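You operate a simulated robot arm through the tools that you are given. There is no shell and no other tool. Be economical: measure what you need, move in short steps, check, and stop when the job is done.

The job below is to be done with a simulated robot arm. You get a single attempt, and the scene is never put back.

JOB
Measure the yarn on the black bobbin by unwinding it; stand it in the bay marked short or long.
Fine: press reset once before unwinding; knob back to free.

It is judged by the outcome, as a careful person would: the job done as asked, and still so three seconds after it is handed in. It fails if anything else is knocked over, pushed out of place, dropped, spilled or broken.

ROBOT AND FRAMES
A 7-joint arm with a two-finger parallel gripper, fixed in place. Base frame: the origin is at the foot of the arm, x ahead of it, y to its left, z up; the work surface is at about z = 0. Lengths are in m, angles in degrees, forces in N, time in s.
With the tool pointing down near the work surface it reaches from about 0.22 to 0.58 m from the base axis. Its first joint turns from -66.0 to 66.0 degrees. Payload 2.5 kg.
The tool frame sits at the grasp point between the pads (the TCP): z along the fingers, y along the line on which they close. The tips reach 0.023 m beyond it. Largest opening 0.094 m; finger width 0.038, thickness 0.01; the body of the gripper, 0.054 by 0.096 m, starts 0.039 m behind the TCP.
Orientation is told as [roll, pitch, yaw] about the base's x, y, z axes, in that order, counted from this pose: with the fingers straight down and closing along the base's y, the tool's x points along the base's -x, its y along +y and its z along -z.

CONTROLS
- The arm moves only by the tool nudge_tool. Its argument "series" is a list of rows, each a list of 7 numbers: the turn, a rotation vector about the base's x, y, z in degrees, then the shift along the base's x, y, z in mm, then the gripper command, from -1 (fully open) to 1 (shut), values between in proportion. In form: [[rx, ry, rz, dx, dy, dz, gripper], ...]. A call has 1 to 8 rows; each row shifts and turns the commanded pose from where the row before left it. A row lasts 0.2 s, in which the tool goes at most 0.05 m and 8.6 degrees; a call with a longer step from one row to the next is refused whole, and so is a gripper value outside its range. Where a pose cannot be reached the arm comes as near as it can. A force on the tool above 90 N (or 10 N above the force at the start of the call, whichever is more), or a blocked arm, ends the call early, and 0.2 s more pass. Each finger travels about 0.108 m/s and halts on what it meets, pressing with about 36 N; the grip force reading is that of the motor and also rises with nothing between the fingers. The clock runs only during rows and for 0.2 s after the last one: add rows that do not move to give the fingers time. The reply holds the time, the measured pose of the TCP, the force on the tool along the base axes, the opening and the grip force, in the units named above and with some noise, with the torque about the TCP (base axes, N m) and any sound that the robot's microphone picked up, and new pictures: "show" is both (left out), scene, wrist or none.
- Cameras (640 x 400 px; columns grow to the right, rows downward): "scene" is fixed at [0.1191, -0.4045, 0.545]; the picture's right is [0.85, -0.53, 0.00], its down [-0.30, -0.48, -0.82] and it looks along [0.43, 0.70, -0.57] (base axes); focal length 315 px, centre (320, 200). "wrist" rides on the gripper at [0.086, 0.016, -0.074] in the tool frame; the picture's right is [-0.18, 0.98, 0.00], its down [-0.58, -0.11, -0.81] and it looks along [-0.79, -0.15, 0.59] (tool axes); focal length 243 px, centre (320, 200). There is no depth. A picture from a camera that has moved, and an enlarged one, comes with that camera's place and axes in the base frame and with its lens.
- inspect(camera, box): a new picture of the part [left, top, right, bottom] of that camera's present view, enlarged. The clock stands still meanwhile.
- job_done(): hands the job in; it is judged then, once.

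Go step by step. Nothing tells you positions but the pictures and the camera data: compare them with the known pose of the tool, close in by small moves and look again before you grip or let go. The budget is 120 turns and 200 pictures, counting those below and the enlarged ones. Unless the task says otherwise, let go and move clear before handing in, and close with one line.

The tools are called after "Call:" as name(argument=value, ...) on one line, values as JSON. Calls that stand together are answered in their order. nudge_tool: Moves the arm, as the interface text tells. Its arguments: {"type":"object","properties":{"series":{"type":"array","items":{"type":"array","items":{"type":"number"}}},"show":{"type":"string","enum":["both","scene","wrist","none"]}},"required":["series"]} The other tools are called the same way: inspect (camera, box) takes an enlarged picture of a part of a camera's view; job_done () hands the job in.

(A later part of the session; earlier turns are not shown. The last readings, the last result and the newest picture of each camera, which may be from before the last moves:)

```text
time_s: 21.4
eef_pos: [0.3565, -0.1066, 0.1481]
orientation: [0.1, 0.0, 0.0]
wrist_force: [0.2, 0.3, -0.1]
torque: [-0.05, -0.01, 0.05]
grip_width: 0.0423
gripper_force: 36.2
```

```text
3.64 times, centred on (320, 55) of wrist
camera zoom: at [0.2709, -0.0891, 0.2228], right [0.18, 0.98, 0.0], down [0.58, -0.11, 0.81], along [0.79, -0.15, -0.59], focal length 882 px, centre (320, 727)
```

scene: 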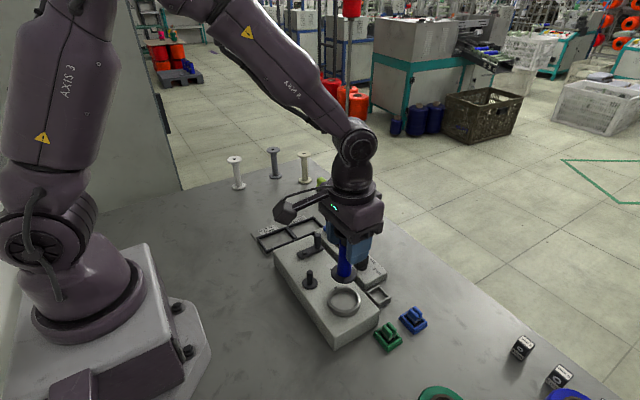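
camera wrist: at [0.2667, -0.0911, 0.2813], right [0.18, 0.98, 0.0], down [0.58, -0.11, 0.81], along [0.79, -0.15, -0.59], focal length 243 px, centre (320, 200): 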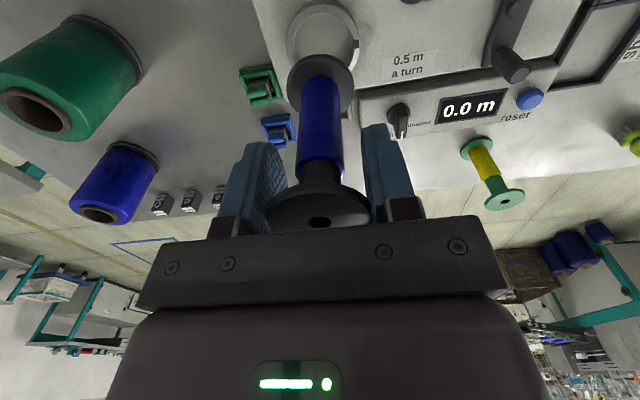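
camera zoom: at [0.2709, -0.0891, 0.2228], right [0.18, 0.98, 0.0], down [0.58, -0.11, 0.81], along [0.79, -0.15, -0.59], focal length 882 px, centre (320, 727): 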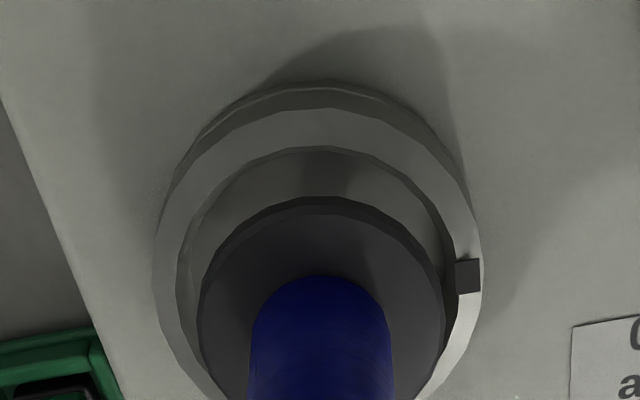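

Well centred. Lowering into the ring gently.

Call:
nudge_tool(series=[[0, 0, 0, 1, -0.5, -10, 0.6], [0, 0, 0, 0, 0, -8, 0.6], [0, 0, 0, 0, 0, -4, 0.6], [0, 0, 0, 0, 0, -3, 0.6], [0, 0, 0, 0, 0, 0, 0.6]], show="none")

Call:
inspect(camera="scene", box=[290, 230, 390, 330])

Call:
inspect(camera="wrist", box=[260, 0, 380, 110])

```text
time_s: 22.6
eef_pos: [0.3603, -0.1046, 0.1246]
orientation: [0.0, -0.3, 0.1]
wrist_force: [0.1, 0.9, 27.5]
torque: [0.01, -0.39, 0.02]
grip_width: 0.0425
gripper_force: 36.4
```

```text
4.00 times, centred on (340, 280) of scene
camera zoom: at [0.119, -0.4045, 0.545], right [0.85, -0.53, 0.0], down [-0.3, -0.48, -0.82], along [0.43, 0.7, -0.57], focal length 1261 px, centre (240, -120)
```

zoom: 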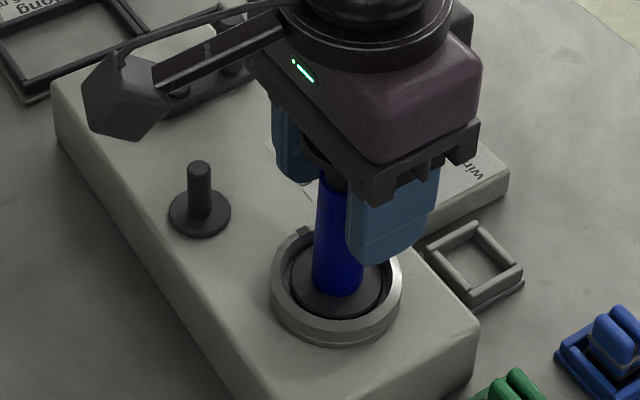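

```text
3.64 times, centred on (320, 55) of wrist
camera zoom: at [0.2729, -0.0892, 0.1992], right [0.18, 0.98, 0.0], down [0.58, -0.11, 0.81], along [0.8, -0.15, -0.59], focal length 882 px, centre (320, 727)
```

zoom: 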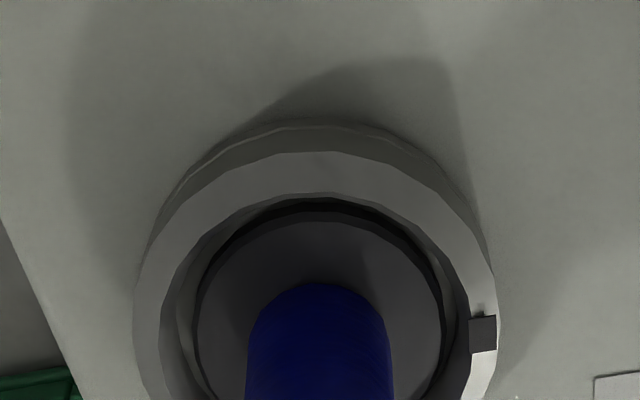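

The flange sits inside the ring on its floor. I'll relieve the pressure, open, and look.

Call:
nudge_tool(series=[[0, 0, 0, 0, 0, 3, 0.6], [0, 0, 0, 0, 0, 0, 0.3], [0, 0, 0, 0, 0, 0, -0.2], [0, 0, 0, 0, 0, 0, -0.6], [0, 0, 0, 0, 0, 0, -0.6]], show="both")

```text
time_s: 23.8
eef_pos: [0.3577, -0.1064, 0.1269]
orientation: [0.1, -0.1, 0.1]
wrist_force: [0.6, 0.2, 0.0]
torque: [0.0, -0.05, 0.04]
grip_width: 0.0751
gripper_force: 0.0
camera wrist: at [0.2721, -0.0888, 0.2015], right [0.18, 0.98, 0.0], down [0.58, -0.11, 0.81], along [0.79, -0.15, -0.59], focal length 243 px, centre (320, 200)
```

scene: 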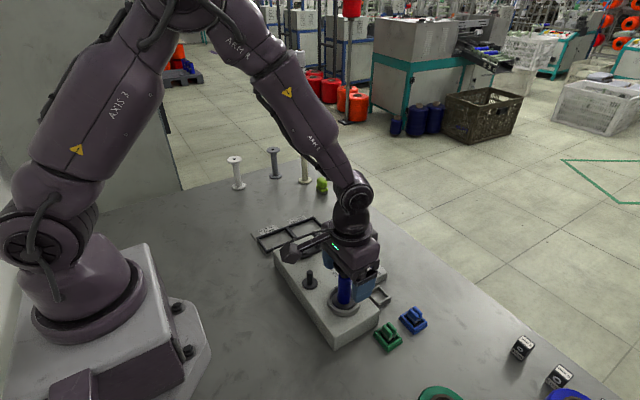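
wrist: 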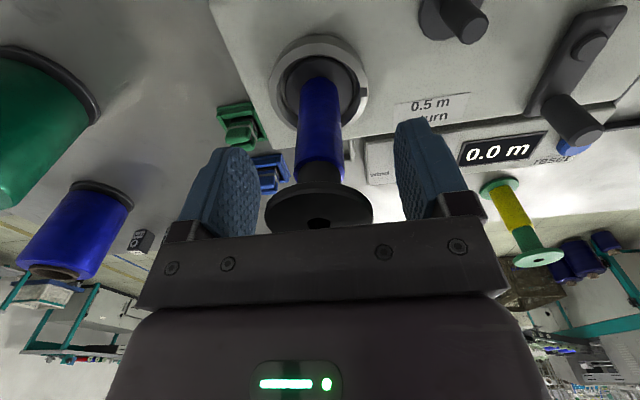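

The bobbin stands in the ring. Rising and moving above the knob.

Call:
nudge_tool(series=[[0, 0, 0, 0, 0, 25, -0.6], [0, 0, 0, 0, 0, 45, -0.6], [0, 0, 0, 0, 0, 35, -0.6], [0, 0, 0, 24, 20, 0, -0.6], [0, 0, 0, 25, 20, 0, -0.6], [0, 0, 0, 25, 20, 0, -0.4], [0, 0, 0, 24, 18, -30, -0.2], [0, 0, 0, 0, 0, 0, -0.2]], show="both")

Call:
inspect(camera="scene", box=[270, 210, 400, 330])

Call:
inspect(camera="wrist", box=[260, 20, 420, 120])

```text
time_s: 25.6
eef_pos: [0.4565, -0.0245, 0.2018]
orientation: [0.0, 0.0, 0.0]
wrist_force: [0.1, 0.7, 0.2]
torque: [0.01, 0.01, 0.03]
grip_width: 0.0563
gripper_force: 0.2
camera wrist: at [0.371, -0.0082, 0.2773], right [0.18, 0.98, 0.0], down [0.58, -0.11, 0.81], along [0.79, -0.15, -0.59], focal length 243 px, centre (320, 200)
```

scene: 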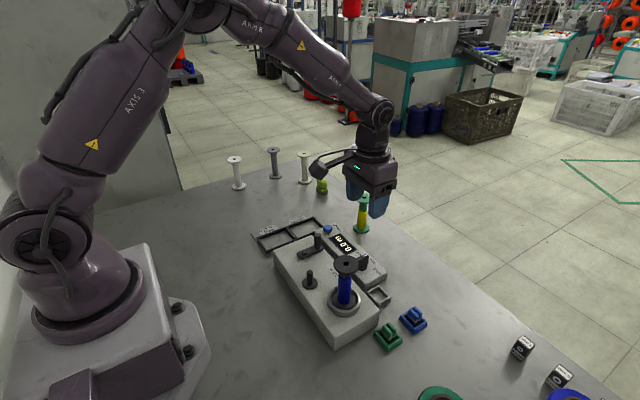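
wrist: 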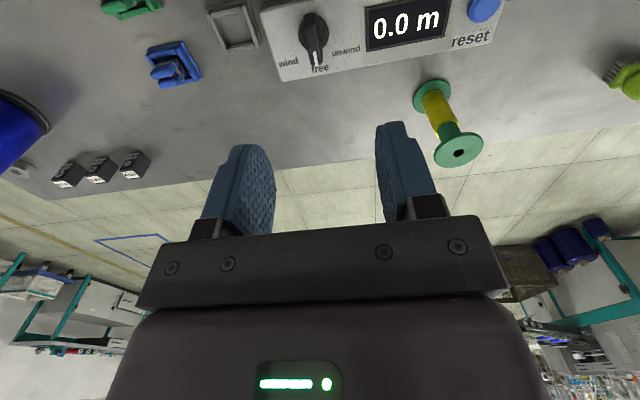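

```text
3.33 times, centred on (335, 270) of scene
camera zoom: at [0.1191, -0.4045, 0.545], right [0.85, -0.53, 0.0], down [-0.3, -0.48, -0.82], along [0.43, 0.7, -0.57], focal length 1051 px, centre (270, -33)
```

zoom: 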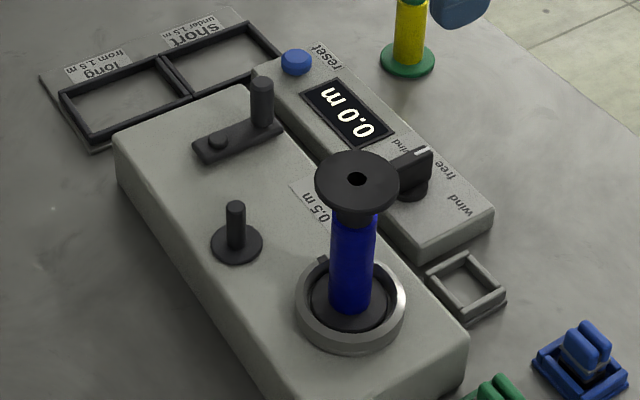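

```text
4.00 times, centred on (340, 70) of wrist
camera zoom: at [0.371, -0.0082, 0.2773], right [0.18, 0.98, 0.0], down [0.58, -0.11, 0.81], along [0.79, -0.15, -0.59], focal length 970 px, centre (240, 720)
```

zoom: 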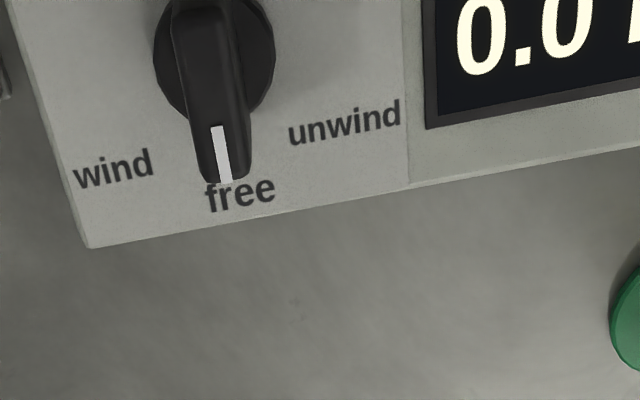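

The knob axis is near (0.4555, -0.030) with its bar pointing +x. Gripping and turning would swing the camera into the bobbin, so I'll push the bar's tip sideways with closed fingers.

Call:
nudge_tool(series=[[0, 0, 0, 15, -19, -20, 0.5], [0, 0, 0, 16, -19, -40, 1], [0, 0, 0, 0, 0, -40, 1], [0, 0, 0, 0, 0, -25, 1], [0, 0, 0, 0, 0, -10, 1], [0, 0, 0, 0, 0, -6, 1], [0, 0, 0, 0, 0, 0, 1]], show="both")

Call:
inspect(camera="wrist", box=[240, 0, 440, 200])

Call:
inspect(camera="scene", box=[340, 220, 420, 300])

```text
time_s: 27.2
eef_pos: [0.4872, -0.0652, 0.061]
orientation: [0.1, -0.1, -0.2]
wrist_force: [0.7, -0.1, -0.7]
torque: [0.01, 0.02, 0.0]
grip_width: 0.0001
gripper_force: 36.3
camera wrist: at [0.4009, -0.0487, 0.1362], right [0.18, 0.98, 0.0], down [0.58, -0.11, 0.81], along [0.79, -0.15, -0.59], focal length 243 px, centre (320, 200)
```

scene: 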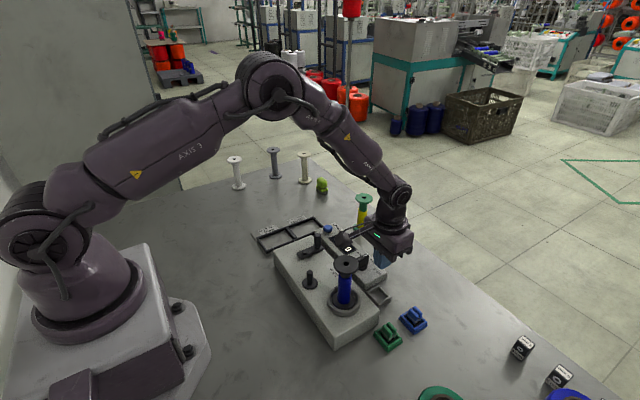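
wrist: 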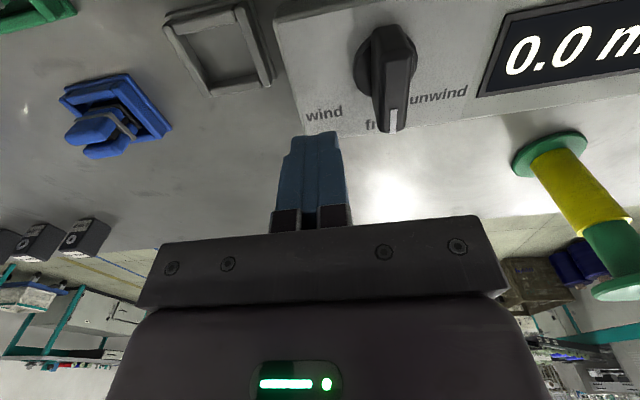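

```text
2.00 times, centred on (340, 100) of wrist
camera zoom: at [0.4009, -0.0487, 0.1362], right [0.18, 0.98, 0.0], down [0.58, -0.11, 0.81], along [0.79, -0.15, -0.59], focal length 485 px, centre (280, 400)
```

zoom: 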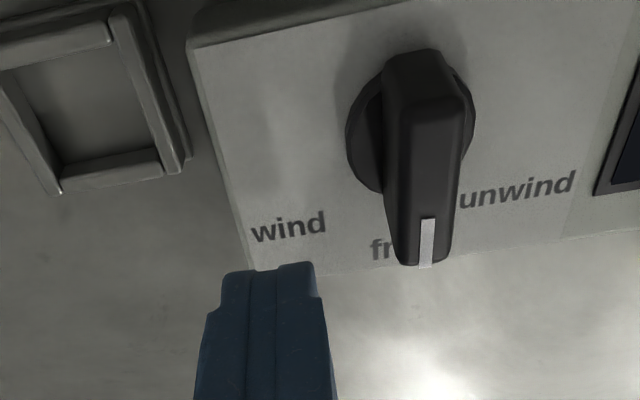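

```text
5.00 times, centred on (380, 260) of scene
camera zoom: at [0.1191, -0.4045, 0.545], right [0.85, -0.53, 0.0], down [-0.3, -0.48, -0.82], along [0.43, 0.7, -0.57], focal length 1577 px, centre (20, -100)
```

zoom: 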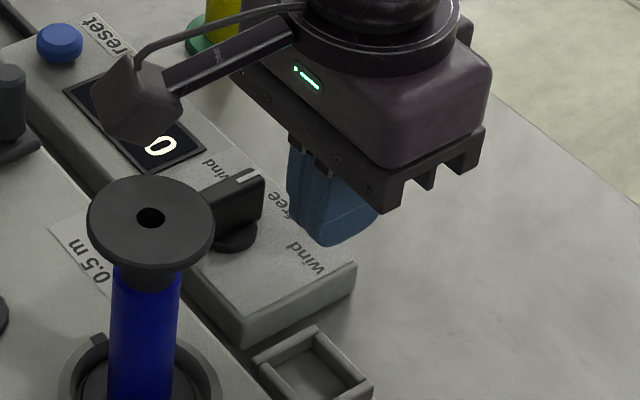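

Fingers are beside the knob bar on the wind side. Shifting 5 mm in and pushing toward +y in small steps.

Call:
nudge_tool(series=[[0, 0, 0, -5, 4, 0, 1], [0, 0, 0, 0, 8, 0, 1], [0, 0, 0, 0, 5, 0, 1], [0, 0, 0, 0, 4, 0, 1], [0, 0, 0, 0, 3, 0, 1], [0, 0, 0, 0, 0, 0, 1]], show="none")

Call:
inspect(camera="wrist", box=[240, 0, 440, 200])

```text
time_s: 28.6
eef_pos: [0.483, -0.0399, 0.0623]
orientation: [0.1, -0.3, 0.0]
wrist_force: [11.7, -1.4, -3.0]
torque: [-0.01, -0.2, -0.08]
grip_width: 0.0
gripper_force: 36.0
```

```text
2.00 times, centred on (340, 100) of wrist
camera zoom: at [0.3966, -0.0238, 0.1362], right [0.18, 0.98, 0.0], down [0.58, -0.11, 0.81], along [0.8, -0.15, -0.59], focal length 485 px, centre (280, 400)
```

zoom: 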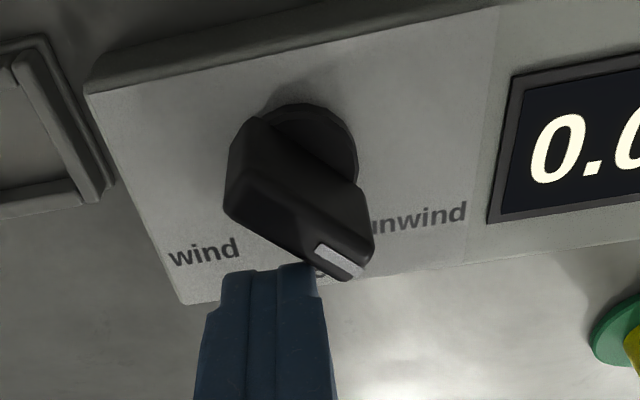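

The knob has turned roughly 40°. Continuing to push a little further, moving outward to stay on the tip.

Call:
nudge_tool(series=[[0, 0, 0, 2, 2, 0, 1], [0, 0, 0, 1, 3, 0, 1], [0, 0, 0, 0, 3, 0, 1], [0, 0, 0, 0, 0, 0, 1]], show="none")

Call:
inspect(camera="wrist", box=[240, 0, 440, 200])

```text
time_s: 29.6
eef_pos: [0.4832, -0.0383, 0.0609]
orientation: [-0.5, 0.2, -0.4]
wrist_force: [2.7, -29.3, 6.7]
torque: [-0.25, 0.08, 0.53]
grip_width: 0.0
gripper_force: 36.2
```

```text
2.00 times, centred on (340, 100) of wrist
camera zoom: at [0.3979, -0.0213, 0.1353], right [0.19, 0.98, -0.01], down [0.58, -0.1, 0.81], along [0.79, -0.16, -0.59], focal length 485 px, centre (280, 400)
```

zoom: 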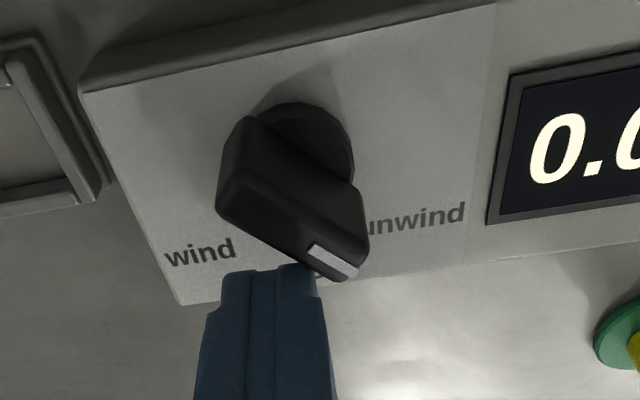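

It stopped against 29 N, evidently the end stop. Backing off to check where the pointer rests.

Call:
nudge_tool(series=[[0, 0, 0, 0, -10, 0, 1], [0, 0, 0, 2, -12, 0, 1], [0, 0, 0, 0, 0, 30, 1], [0, 0, 0, 0, 0, 30, 1], [0, 0, 0, 0, 0, 30, 1], [0, 0, 0, 0, 20, 10, 1], [0, 0, 0, 0, 0, 0, 1]], show="wrist")

Call:
inspect(camera="wrist", box=[240, 0, 420, 120])

```text
time_s: 31.2
eef_pos: [0.4853, -0.0344, 0.1607]
orientation: [0.0, 0.1, 0.0]
wrist_force: [-0.4, 0.1, 0.3]
torque: [0.02, 0.0, 0.03]
grip_width: 0.0005
gripper_force: 36.3
camera wrist: at [0.4002, -0.0189, 0.2358], right [0.18, 0.98, 0.0], down [0.58, -0.11, 0.81], along [0.79, -0.15, -0.59], focal length 243 px, centre (320, 200)
```

wrist: 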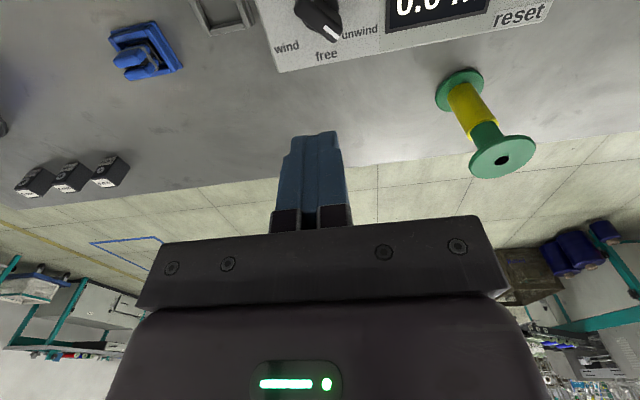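

```text
3.33 times, centred on (330, 60) of wrist
camera zoom: at [0.4002, -0.0189, 0.2358], right [0.18, 0.98, 0.0], down [0.58, -0.11, 0.81], along [0.79, -0.15, -0.59], focal length 809 px, centre (287, 667)
```

zoom: 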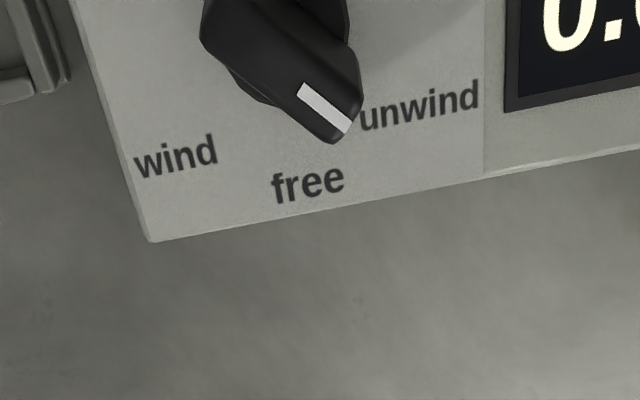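

The knob now points to unwind. Next the crank handle: moving above (0.388, 0.045).

Call:
nudge_tool(series=[[0, 0, 0, -18, 16, 5, 0.6], [0, 0, 0, -28, 20, 5, 0.2], [0, 0, 0, -28, 22, 0, 0.2], [0, 0, 0, -24, 21, 0, 0.2], [0, 0, 0, 0, 0, 0, 0.2]], show="both")

Call:
inspect(camera="wrist", box=[240, 0, 400, 100])

Call:
inspect(camera="scene", box=[280, 210, 360, 270])

```text
time_s: 32.4
eef_pos: [0.3881, 0.0465, 0.1675]
orientation: [0.0, 0.0, 0.1]
wrist_force: [0.1, 0.1, 0.5]
torque: [-0.01, -0.02, -0.02]
grip_width: 0.0376
gripper_force: 0.1
camera wrist: at [0.3024, 0.0615, 0.2435], right [0.18, 0.98, 0.0], down [0.58, -0.11, 0.81], along [0.79, -0.15, -0.59], focal length 243 px, centre (320, 200)
```

scene: 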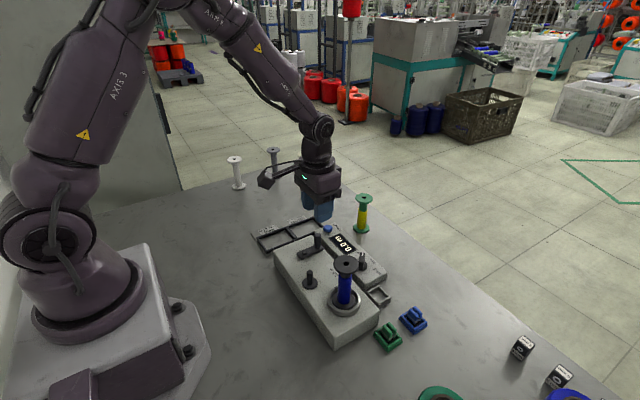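
wrist: 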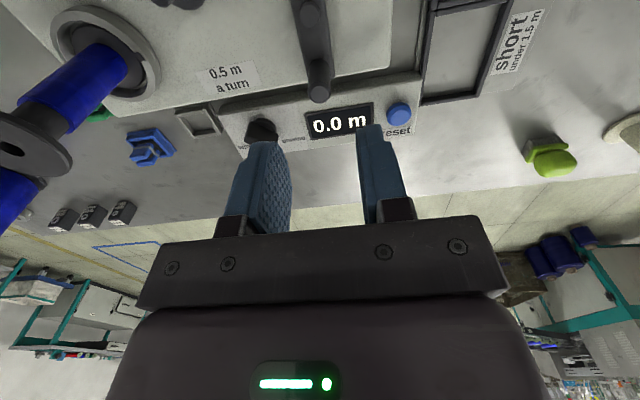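

```text
4.00 times, centred on (320, 50) of wrist
camera zoom: at [0.3024, 0.0615, 0.2435], right [0.18, 0.98, 0.0], down [0.58, -0.11, 0.81], along [0.79, -0.15, -0.59], focal length 970 px, centre (320, 800)
```

zoom: 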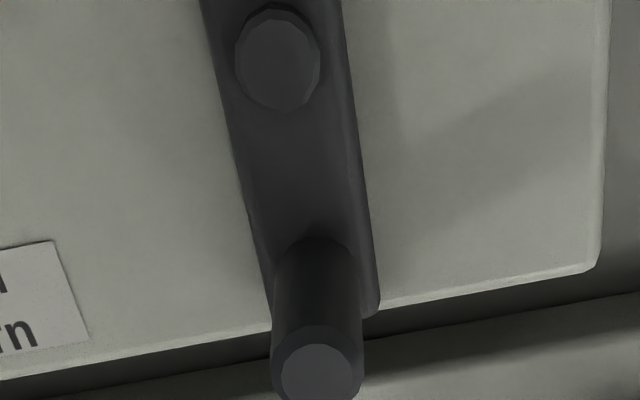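

```text
6.67 times, centred on (320, 240) of scene
camera zoom: at [0.1191, -0.4045, 0.545], right [0.85, -0.53, 0.0], down [-0.3, -0.48, -0.82], along [0.43, 0.7, -0.57], focal length 2102 px, centre (320, -67)
```

zoom: 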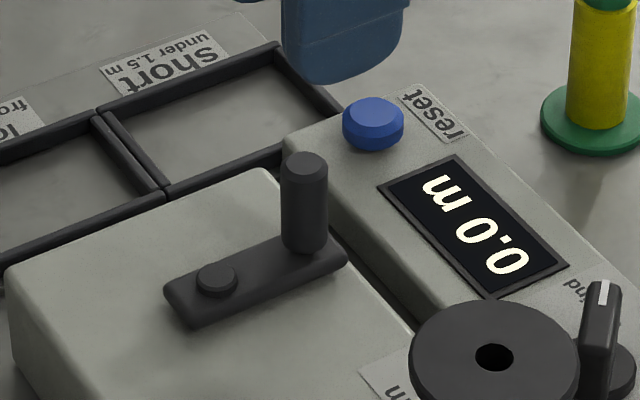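

Handle axis (0.3885, 0.0443), top 0.090; pivot (0.355, 0.0445), radius 33.5 mm. Descending and gripping the handle.

Call:
nudge_tool(series=[[0, 0, 0, 0.5, -2, -30, 0.2], [0, 0, 0, 0, 0, -30, 0.2], [0, 0, 0, 0, 0, -15, 0.2], [0, 0, 0, 0, 0, -5, 0.2], [0, 0, 0, 0, 0, 0, 0.6], [0, 0, 0, 0, 0, 0, 1], [0, 0, 0, 0, 0, 0, 1]], show="scene")

Call:
inspect(camera="wrist", box=[240, 80, 400, 240])

```text
time_s: 34.0
eef_pos: [0.3891, 0.0426, 0.0901]
orientation: [0.0, -0.1, 0.0]
wrist_force: [1.9, 0.1, -3.7]
torque: [-0.35, 0.02, 0.01]
grip_width: 0.0151
gripper_force: 45.1
```

scene: 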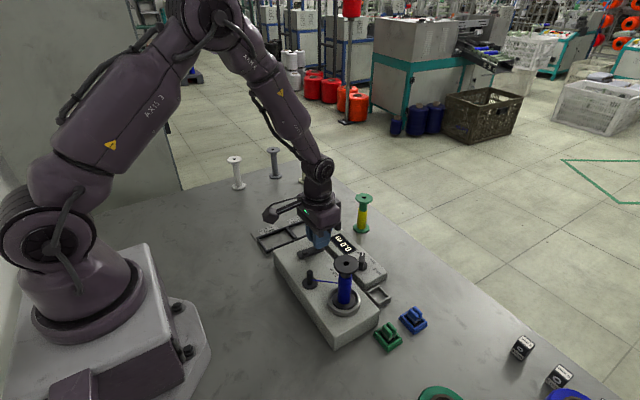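

```text
2.50 times, centred on (320, 160) of wrist
camera zoom: at [0.3027, 0.0582, 0.165], right [0.18, 0.98, 0.0], down [0.58, -0.11, 0.81], along [0.79, -0.15, -0.59], focal length 606 px, centre (320, 300)
```

zoom: 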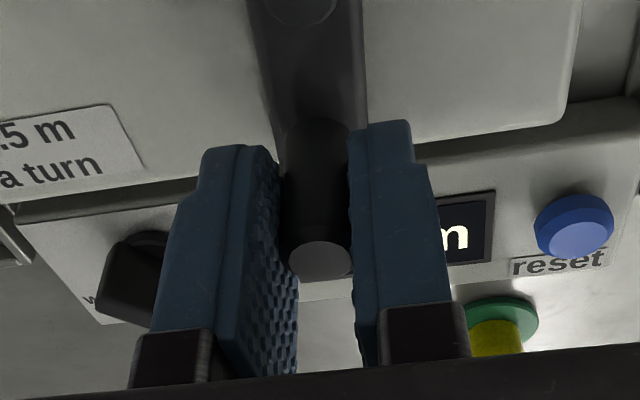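

Yarn now shows running from the bobbin to the peg, confirming the setup. Turning the crank a clockwise quarter turn as a test.

Call:
nudge_tool(series=[[0, 0, 0, -2.55, -12.82, 0, 1], [0, 0, 0, -7.26, -10.87, 0, 1], [0, 0, 0, -10.87, -7.26, 0, 1], [0, 0, 0, -12.82, -2.55, 0, 1], [0, 0, 0, 0, 0, 0, 1]], show="none")

Call:
inspect(camera="scene", box=[270, 210, 400, 330])

```text
time_s: 35.2
eef_pos: [0.3556, 0.0111, 0.0905]
orientation: [0.3, 0.0, 0.3]
wrist_force: [-0.5, 26.7, 0.6]
torque: [-0.33, 1.14, 0.0]
grip_width: 0.0154
gripper_force: 44.7
```

```text
3.33 times, centred on (335, 270) of scene
camera zoom: at [0.1191, -0.4045, 0.545], right [0.85, -0.53, 0.0], down [-0.3, -0.48, -0.82], along [0.43, 0.7, -0.57], focal length 1051 px, centre (270, -33)
```

zoom: 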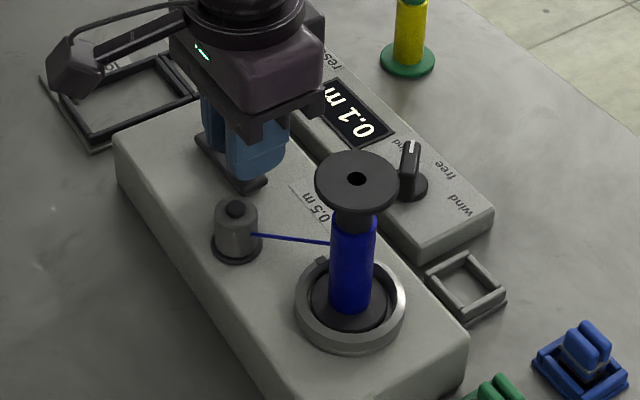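

The display counted to 0.1 m after a quarter turn. Continuing clockwise, with a small radial correction.

Call:
nudge_tool(series=[[0, 0, 0, -12.82, 4.2, 0, 1], [0, 0, 0, -10.87, 7.26, 0, 1], [0, 0, 0, -7.26, 10.87, 0, 1], [0, 0, 0, -2.55, 12.82, 0, 1], [0, 0, 0, 2.55, 12.82, 0, 1], [0, 0, 0, 7.26, 10.87, 0, 1], [0, 0, 0, 10.87, 7.26, 0, 1], [0, 0, 0, 12.82, 2.55, 0, 1]], show="none")

Call:
inspect(camera="scene", box=[270, 210, 400, 330])

```text
time_s: 37.0
eef_pos: [0.357, 0.0784, 0.0892]
orientation: [0.0, -0.2, 0.0]
wrist_force: [-0.4, 13.5, -16.6]
torque: [-0.42, 0.25, -0.01]
grip_width: 0.0156
gripper_force: 44.6
```

```text
3.33 times, centred on (335, 270) of scene
camera zoom: at [0.1192, -0.4045, 0.545], right [0.85, -0.53, 0.0], down [-0.3, -0.48, -0.82], along [0.43, 0.7, -0.57], focal length 1051 px, centre (270, -33)
```

zoom: 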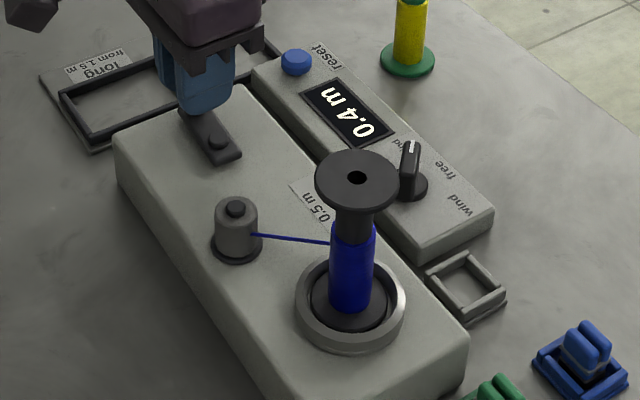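

0.4 m at three quarters of a turn; yarn is decreasing. Continuing.

Call:
nudge_tool(series=[[0, 0, 0, 12.82, -2.55, 0, 1], [0, 0, 0, 10.87, -7.26, 0, 1], [0, 0, 0, 7.26, -10.87, 0, 1], [0, 0, 0, 2.55, -12.82, 0, 1], [0, 0, 0, -2.55, -12.82, 0, 1], [0, 0, 0, -7.26, -10.87, 0, 1], [0, 0, 0, -10.87, -7.26, 0, 1], [0, 0, 0, -12.82, -2.55, 0, 1]], show="none")

Call:
nudge_tool(series=[[0, 0, 0, -12.82, 2.55, 0, 1], [0, 0, 0, -10.87, 7.26, 0, 1], [0, 0, 0, -7.26, 10.87, 0, 1], [0, 0, 0, -2.55, 12.82, 0, 1], [0, 0, 0, 2.55, 12.82, 0, 1], [0, 0, 0, 7.26, 10.87, 0, 1], [0, 0, 0, 10.87, 7.26, 0, 1], [0, 0, 0, 12.82, 2.55, 0, 1]], show="none")

Call:
inspect(camera="scene", box=[270, 210, 400, 330])

```text
time_s: 38.8
eef_pos: [0.3545, 0.0106, 0.0905]
orientation: [0.1, 0.2, 0.0]
wrist_force: [0.2, -7.3, -8.4]
torque: [0.41, -0.37, 0.02]
grip_width: 0.0156
gripper_force: 44.8
```

```text
time_s: 40.6
eef_pos: [0.3562, 0.0797, 0.0901]
orientation: [0.2, -0.1, 0.1]
wrist_force: [0.0, 16.6, -15.8]
torque: [-0.4, 0.17, -0.01]
grip_width: 0.0155
gripper_force: 44.5
```

```text
3.33 times, centred on (335, 270) of scene
camera zoom: at [0.1192, -0.4045, 0.545], right [0.85, -0.53, 0.0], down [-0.3, -0.48, -0.82], along [0.43, 0.7, -0.57], focal length 1051 px, centre (270, -33)
```

zoom: 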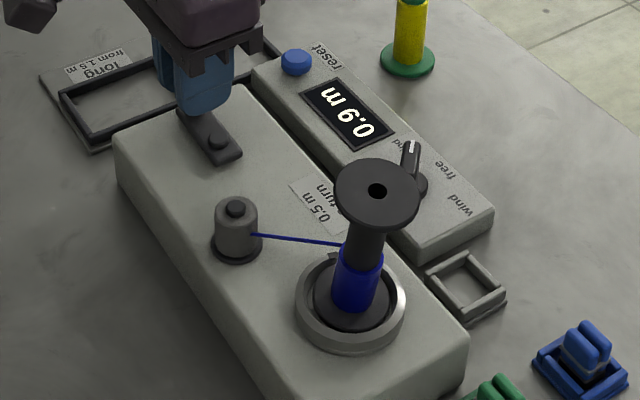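

0.9 m now, but the bobbin seems to lean. I'll look closely before continuing.

Call:
inspect(camera="scene", box=[320, 250, 400, 320])

Call:
inspect(camera="wrist", box=[0, 0, 320, 200])

```text
5.71 times, centred on (360, 285) of scene
camera zoom: at [0.1192, -0.4045, 0.545], right [0.85, -0.53, 0.0], down [-0.3, -0.48, -0.82], along [0.43, 0.7, -0.57], focal length 1802 px, centre (91, -286)
```

zoom: 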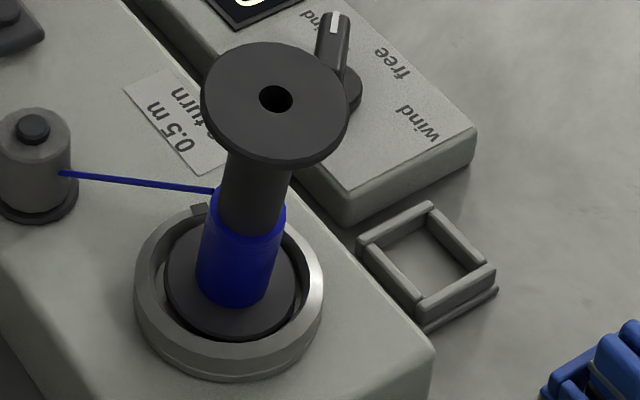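

```text
2.00 times, centred on (160, 100) of wrist
camera zoom: at [0.2701, 0.0948, 0.1647], right [0.18, 0.98, 0.0], down [0.58, -0.11, 0.81], along [0.79, -0.15, -0.59], focal length 485 px, centre (640, 400)
```

zoom: 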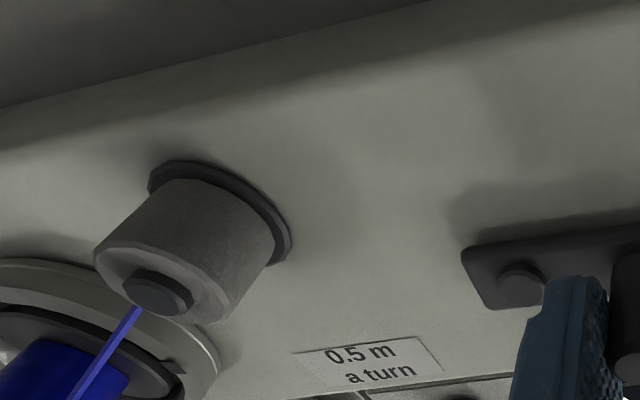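

The bobbin leans about 10° away from the peg. I'll wait without moving to see whether it is stable.

Call:
nudge_tool(series=[[0, 0, 0, 0, 0, 0, 1], [0, 0, 0, 0, 0, 0, 1], [0, 0, 0, 0, 0, 0, 1]], show="none")

Call:
inspect(camera="scene", box=[320, 240, 400, 320])

```text
time_s: 41.4
eef_pos: [0.3569, 0.0796, 0.0892]
orientation: [0.0, 0.1, 0.1]
wrist_force: [0.2, 18.6, -29.6]
torque: [-0.41, -0.9, -0.05]
grip_width: 0.0153
gripper_force: 44.4
```

```text
5.00 times, centred on (360, 280) of scene
camera zoom: at [0.1192, -0.4045, 0.545], right [0.85, -0.53, 0.0], down [-0.3, -0.48, -0.82], along [0.43, 0.7, -0.57], focal length 1577 px, centre (120, -200)
```

zoom: 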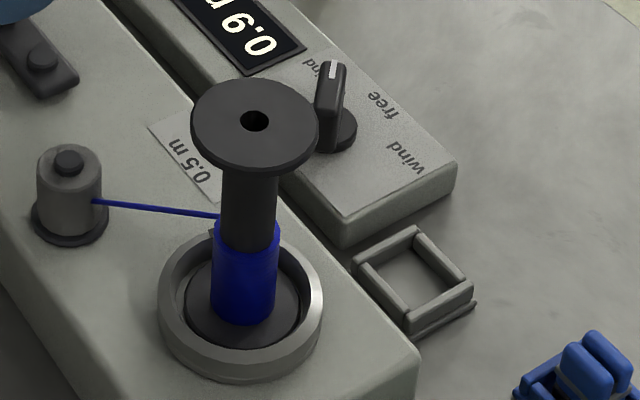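

It was just rocking from the fast cranking and has settled upright. I'll crank at half speed from here.

Call:
nudge_tool(series=[[0, 0, 0, 6.7, 0.4, -1, 1], [0, 0, 0, 6.47, -1.97, 0, 1], [0, 0, 0, 5.96, -3.19, 0, 1], [0, 0, 0, 5.23, -4.28, 0, 1], [0, 0, 0, 4.28, -5.23, 0, 1], [0, 0, 0, 3.19, -5.96, 0, 1], [0, 0, 0, 1.97, -6.47, 0, 1], [0, 0, 0, 0.66, -6.74, 0, 1]], show="none")

Call:
inspect(camera="scene", box=[290, 220, 400, 320])

```text
time_s: 43.2
eef_pos: [0.3899, 0.0447, 0.0899]
orientation: [0.0, 0.2, 0.0]
wrist_force: [-18.9, 0.8, 30.1]
torque: [-0.51, 0.36, 0.0]
grip_width: 0.0156
gripper_force: 44.9
```

```text
4.00 times, centred on (345, 270) of scene
camera zoom: at [0.119, -0.4045, 0.545], right [0.85, -0.53, 0.0], down [-0.3, -0.48, -0.82], along [0.43, 0.7, -0.57], focal length 1261 px, centre (220, -80)
```

zoom: 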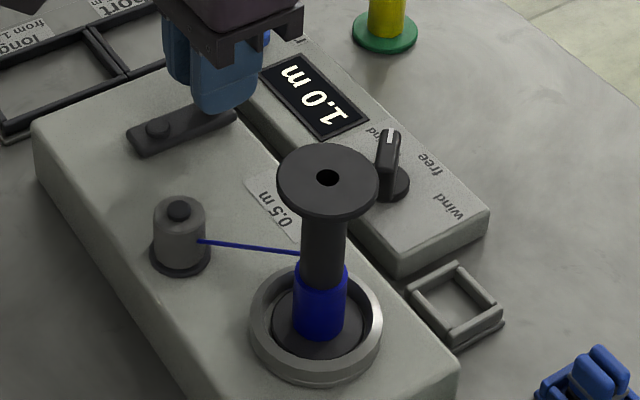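

1.0 m and the bobbin is steady. Next quarter turn, slowly.

Call:
nudge_tool(series=[[0, 0, 0, -1.2, -6.54, 0.7, 1], [0, 0, 0, -1.91, -6.28, 0, 1], [0, 0, 0, -3.1, -5.79, 0, 1], [0, 0, 0, -4.16, -5.08, 0, 1], [0, 0, 0, -5.08, -4.16, 0, 1], [0, 0, 0, -5.79, -3.1, 0, 1], [0, 0, 0, -6.28, -1.91, 0, 1], [0, 0, 0, -6.54, -0.64, 0, 1]], show="none")

Call:
inspect(camera="scene", box=[290, 220, 400, 320])

```text
time_s: 45.0
eef_pos: [0.3559, 0.0108, 0.0895]
orientation: [0.0, -0.1, 0.0]
wrist_force: [0.7, 11.0, -1.9]
torque: [-0.44, 0.76, -0.02]
grip_width: 0.0154
gripper_force: 45.1
```

```text
4.00 times, centred on (345, 270) of scene
camera zoom: at [0.1191, -0.4045, 0.545], right [0.85, -0.53, 0.0], down [-0.3, -0.48, -0.82], along [0.43, 0.7, -0.57], focal length 1261 px, centre (220, -80)
```

zoom: 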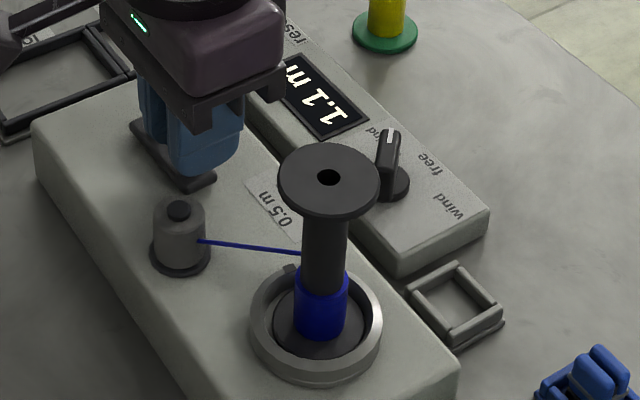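

1.1 m. Two more slow quarter turns with a check between.

Call:
nudge_tool(series=[[0, 0, 0, -6.54, 1.2, 0, 1], [0, 0, 0, -6.28, 1.91, 0, 1], [0, 0, 0, -5.79, 3.1, 0, 1], [0, 0, 0, -5.08, 4.16, 0, 1], [0, 0, 0, -4.16, 5.08, 0, 1], [0, 0, 0, -3.1, 5.79, 0, 1], [0, 0, 0, -1.91, 6.28, 0, 1], [0, 0, 0, -0.64, 6.54, 0, 1]], show="none")

Call:
inspect(camera="scene", box=[290, 220, 400, 320])

Call:
nudge_tool(series=[[0, 0, 0, 0.64, 6.54, 0, 1], [0, 0, 0, 1.91, 6.28, 0, 1], [0, 0, 0, 3.1, 5.79, 0, 1], [0, 0, 0, 4.16, 5.08, 0, 1], [0, 0, 0, 5.08, 4.16, 0, 1], [0, 0, 0, 5.79, 3.1, 0, 1], [0, 0, 0, 6.28, 1.91, 0, 1], [0, 0, 0, 6.54, 0.64, 0, 1]], show="none")

Call:
inspect(camera="scene", box=[290, 220, 400, 320])

```text
time_s: 46.8
eef_pos: [0.3211, 0.045, 0.0897]
orientation: [0.0, 0.2, 0.2]
wrist_force: [-16.5, -0.3, 6.9]
torque: [0.47, 0.4, -0.04]
grip_width: 0.0153
gripper_force: 45.3
```

```text
4.00 times, centred on (345, 270) of scene
camera zoom: at [0.1191, -0.4045, 0.545], right [0.85, -0.53, 0.0], down [-0.3, -0.48, -0.82], along [0.43, 0.7, -0.57], focal length 1261 px, centre (220, -80)
```

zoom: 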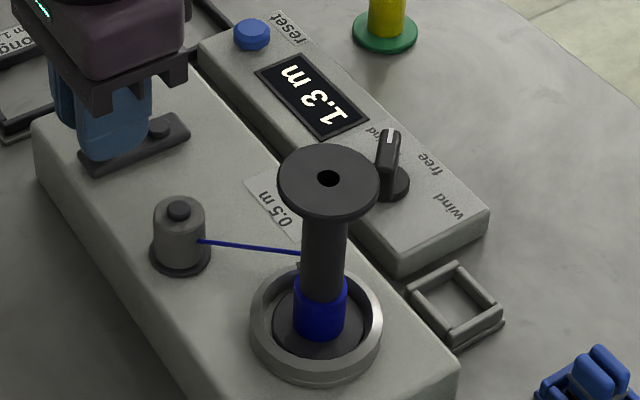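

```text
time_s: 48.6
eef_pos: [0.3571, 0.0782, 0.0895]
orientation: [0.2, -0.3, 0.1]
wrist_force: [-0.2, 18.2, -13.2]
torque: [-0.4, 0.1, 0.01]
grip_width: 0.0155
gripper_force: 44.5
```

```text
4.00 times, centred on (345, 270) of scene
camera zoom: at [0.1192, -0.4045, 0.545], right [0.85, -0.53, 0.0], down [-0.3, -0.48, -0.82], along [0.43, 0.7, -0.57], focal length 1261 px, centre (220, -80)
```

zoom: 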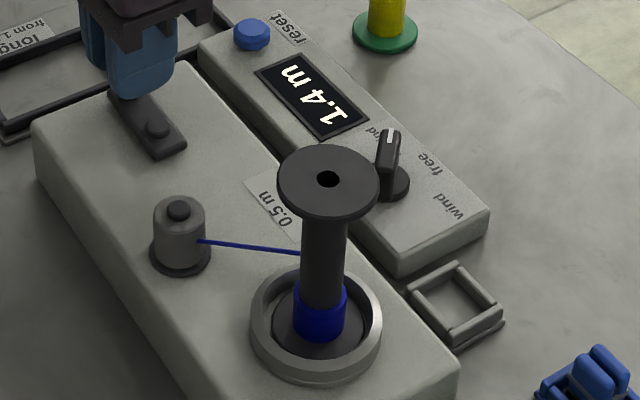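

1.4 m with some yarn still left. Continuing until the bobbin is empty.

Call:
nudge_tool(series=[[0, 0, 0, 6.54, -0.2, 0, 1], [0, 0, 0, 6.28, -1.91, 0, 1], [0, 0, 0, 5.79, -3.1, 0, 1], [0, 0, 0, 5.08, -4.16, 0, 1], [0, 0, 0, 4.16, -5.08, 0, 1], [0, 0, 0, 3.1, -5.79, 0, 1], [0, 0, 0, 1.91, -6.28, 0, 1], [0, 0, 0, 0.64, -6.54, 0, 1]], show="none")

Call:
nudge_tool(series=[[0, 0, 0, -0.9, -6.54, 0, 1], [0, 0, 0, -1.91, -6.28, 0, 1], [0, 0, 0, -3.1, -5.79, 0, 1], [0, 0, 0, -4.16, -5.08, 0, 1], [0, 0, 0, -5.08, -4.16, 0, 1], [0, 0, 0, -5.79, -3.1, 0, 1], [0, 0, 0, -6.28, -1.91, 0, 1], [0, 0, 0, -6.54, -0.64, 0, 1]], show="none")

Call:
inspect(camera="scene", box=[290, 220, 400, 320])

```text
time_s: 50.4
eef_pos: [0.3911, 0.0443, 0.09]
orientation: [-0.1, 0.1, -0.1]
wrist_force: [6.7, 0.4, -17.8]
torque: [0.51, -0.52, -0.02]
grip_width: 0.015
gripper_force: 45.4
```

```text
time_s: 52.2
eef_pos: [0.3534, 0.0107, 0.0905]
orientation: [0.0, 0.2, 0.0]
wrist_force: [0.8, -10.4, -25.6]
torque: [0.41, 0.51, 0.0]
grip_width: 0.0153
gripper_force: 44.9
```

```text
4.00 times, centred on (345, 270) of scene
camera zoom: at [0.1192, -0.4045, 0.5449], right [0.85, -0.53, 0.0], down [-0.3, -0.48, -0.82], along [0.43, 0.7, -0.57], focal length 1261 px, centre (220, -80)
```

zoom: 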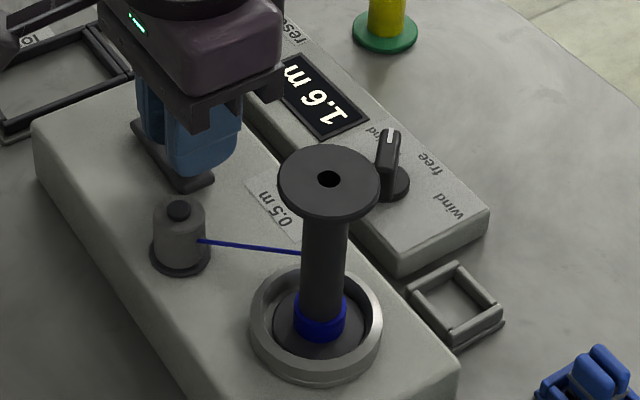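

1.6 m already means long, but I'll unwind the remainder fully.

Call:
nudge_tool(series=[[0, 0, 0, -6.54, 0.3, 0, 1], [0, 0, 0, -6.28, 1.91, 0, 1], [0, 0, 0, -5.79, 3.1, 0, 1], [0, 0, 0, -5.08, 4.16, 0, 1], [0, 0, 0, -4.16, 5.08, 0, 1], [0, 0, 0, -3.1, 5.79, 0, 1], [0, 0, 0, -1.91, 6.28, 0, 1], [0, 0, 0, -0.64, 6.54, 0, 1]], show="none")

Call:
nudge_tool(series=[[0, 0, 0, 0.9, 6.54, 0, 1], [0, 0, 0, 1.91, 6.28, 0, 1], [0, 0, 0, 3.1, 5.79, 0, 1], [0, 0, 0, 4.16, 5.08, 0, 1], [0, 0, 0, 5.08, 4.16, 0, 1], [0, 0, 0, 5.79, 3.1, 0, 1], [0, 0, 0, 6.28, 1.91, 0, 1], [0, 0, 0, 6.54, 0.64, 0, 1]], show="none")

Call:
inspect(camera="scene", box=[290, 220, 400, 320])

```text
time_s: 54.0
eef_pos: [0.3231, 0.0458, 0.0893]
orientation: [-0.1, 0.1, 0.1]
wrist_force: [-15.7, -0.3, 11.9]
torque: [-0.03, 0.61, -0.03]
grip_width: 0.0149
gripper_force: 44.7
```

```text
time_s: 55.8
eef_pos: [0.3573, 0.079, 0.0908]
orientation: [0.2, -0.2, 0.1]
wrist_force: [0.1, 13.6, -0.6]
torque: [0.03, -0.16, 0.01]
grip_width: 0.0148
gripper_force: 44.4
```

```text
4.00 times, centred on (345, 270) of scene
camera zoom: at [0.1191, -0.4045, 0.545], right [0.85, -0.53, 0.0], down [-0.3, -0.48, -0.82], along [0.43, 0.7, -0.57], focal length 1261 px, centre (220, -80)
```

zoom: 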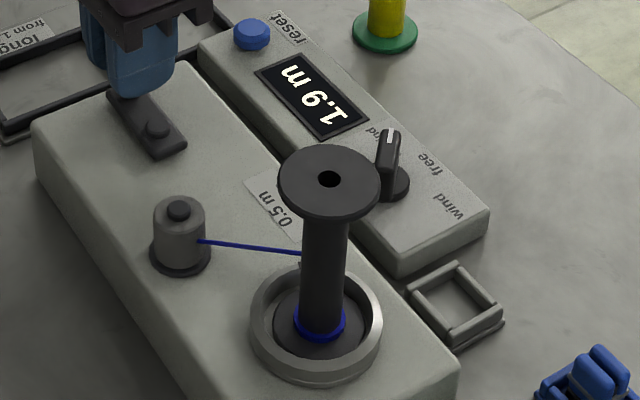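

Display 1.9 m, only a sliver of yarn left. Another half turn.

Call:
nudge_tool(series=[[0, 0, 0, 6.54, -0.2, 0, 1], [0, 0, 0, 6.28, -1.91, 0, 1], [0, 0, 0, 5.79, -3.1, 0, 1], [0, 0, 0, 5.08, -4.16, 0, 1], [0, 0, 0, 4.16, -5.08, 0, 1], [0, 0, 0, 3.1, -5.79, 0, 1], [0, 0, 0, 1.91, -6.28, 0, 1], [0, 0, 0, 0.64, -6.54, 0, 1]], show="none")

Call:
nudge_tool(series=[[0, 0, 0, -0.9, -6.54, 0, 1], [0, 0, 0, -1.91, -6.28, 0, 1], [0, 0, 0, -3.1, -5.79, 0, 1], [0, 0, 0, -4.16, -5.08, 0, 1], [0, 0, 0, -5.08, -4.16, 0, 1], [0, 0, 0, -5.79, -3.1, 0, 1], [0, 0, 0, -6.28, -1.91, 0, 1], [0, 0, 0, -6.54, -0.64, 0, 1]], show="none")

Call:
inspect(camera="scene", box=[290, 220, 400, 320])

```text
time_s: 57.6
eef_pos: [0.3911, 0.0435, 0.0901]
orientation: [-0.1, -0.1, -0.1]
wrist_force: [18.0, -1.3, -24.2]
torque: [0.01, -0.79, -0.02]
grip_width: 0.0152
gripper_force: 45.2
```

```text
time_s: 59.4
eef_pos: [0.3552, 0.0119, 0.0905]
orientation: [-0.1, 0.0, 0.0]
wrist_force: [-0.4, -17.8, 19.6]
torque: [-0.19, -0.57, 0.04]
grip_width: 0.0151
gripper_force: 45.2
```

```text
4.00 times, centred on (345, 270) of scene
camera zoom: at [0.119, -0.4045, 0.545], right [0.85, -0.53, 0.0], down [-0.3, -0.48, -0.82], along [0.43, 0.7, -0.57], focal length 1261 px, centre (220, -80)
```

zoom: 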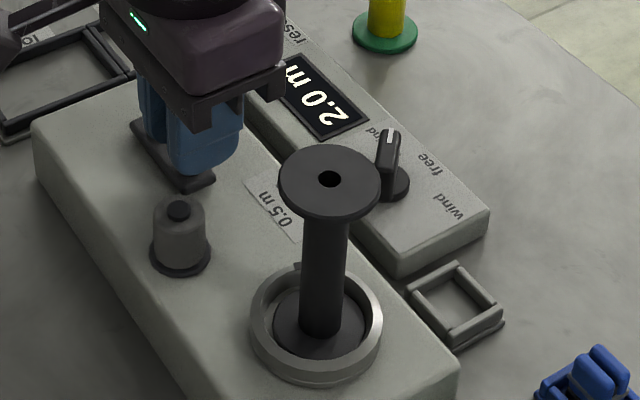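

The bobbin is empty at 2.0 m, so it belongs in the long bay. Releasing the crank, then resetting the knob to free by pushing from the +y side.

Call:
nudge_tool(series=[[0, 0, 0, 0, 0, 0, 0.5], [0, 0, 0, 0, 0, 0, 0.2], [0, 0, 0, 0, 0, 30, 0.2], [0, 0, 0, 0, 0, 45, 0.5], [0, 0, 0, 40, 0, 0, 1], [0, 0, 0, 45, 3, 0, 1], [0, 0, 0, 43, 3, 0, 1], [0, 0, 0, 0, 0, 0, 1]], show="none")

Call:
inspect(camera="wrist", box=[200, 0, 440, 150])

Call:
inspect(camera="scene", box=[270, 200, 400, 320])

```text
time_s: 61.2
eef_pos: [0.4857, 0.0165, 0.1643]
orientation: [0.0, 0.0, 0.0]
wrist_force: [0.5, -0.2, 0.3]
torque: [-0.05, -0.01, 0.0]
grip_width: 0.0001
gripper_force: 36.7
```

```text
2.67 times, centred on (320, 75) of wrist
camera zoom: at [0.3995, 0.0326, 0.2396], right [0.18, 0.98, 0.0], down [0.58, -0.11, 0.81], along [0.79, -0.15, -0.59], focal length 647 px, centre (320, 533)
```

zoom: 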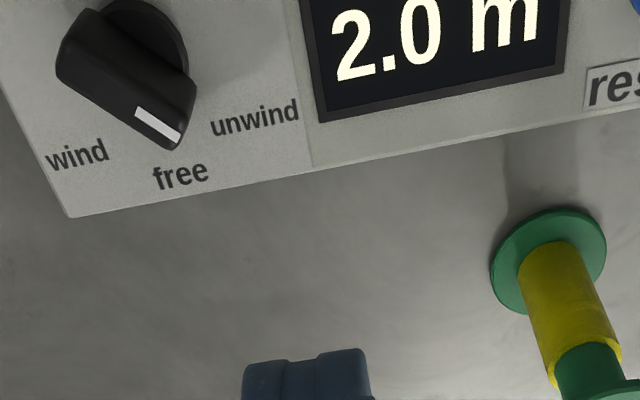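

```text
3.33 times, centred on (335, 260) of scene
camera zoom: at [0.1191, -0.4045, 0.545], right [0.85, -0.53, 0.0], down [-0.3, -0.48, -0.82], along [0.43, 0.7, -0.57], focal length 1051 px, centre (270, 0)
```

zoom: 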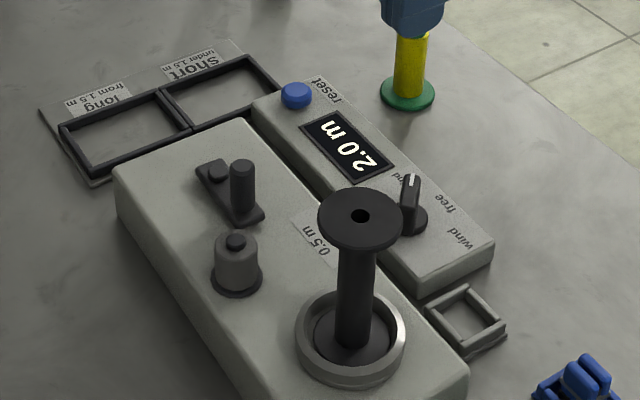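

Descending beside the knob on the +y side.

Call:
nudge_tool(series=[[0, 0, 0, -3, 0, -40, 1], [0, 0, 0, 0, 0, -40, 1], [0, 0, 0, 0, 0, -18, 1], [0, 0, 0, 0, 0, -5, 1], [0, 0, 0, 0, -8, 0, 1], [0, 0, 0, 0, -6, 0, 1], [0, 0, 0, 0, 0, 0, 1]], show="none")

Call:
inspect(camera="wrist", box=[160, 0, 400, 200])

```text
time_s: 62.8
eef_pos: [0.4806, 0.0031, 0.0618]
orientation: [-0.1, 0.0, 0.0]
wrist_force: [-0.3, 0.4, 0.0]
torque: [-0.01, 0.0, -0.01]
grip_width: 0.0
gripper_force: 35.8
```

```text
2.00 times, centred on (280, 100) of wrist
camera zoom: at [0.3949, 0.0202, 0.1364], right [0.18, 0.98, 0.0], down [0.58, -0.11, 0.81], along [0.79, -0.15, -0.59], focal length 485 px, centre (400, 400)
```

zoom: 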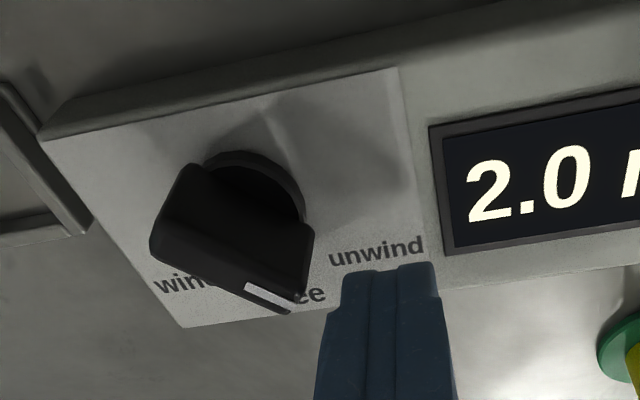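

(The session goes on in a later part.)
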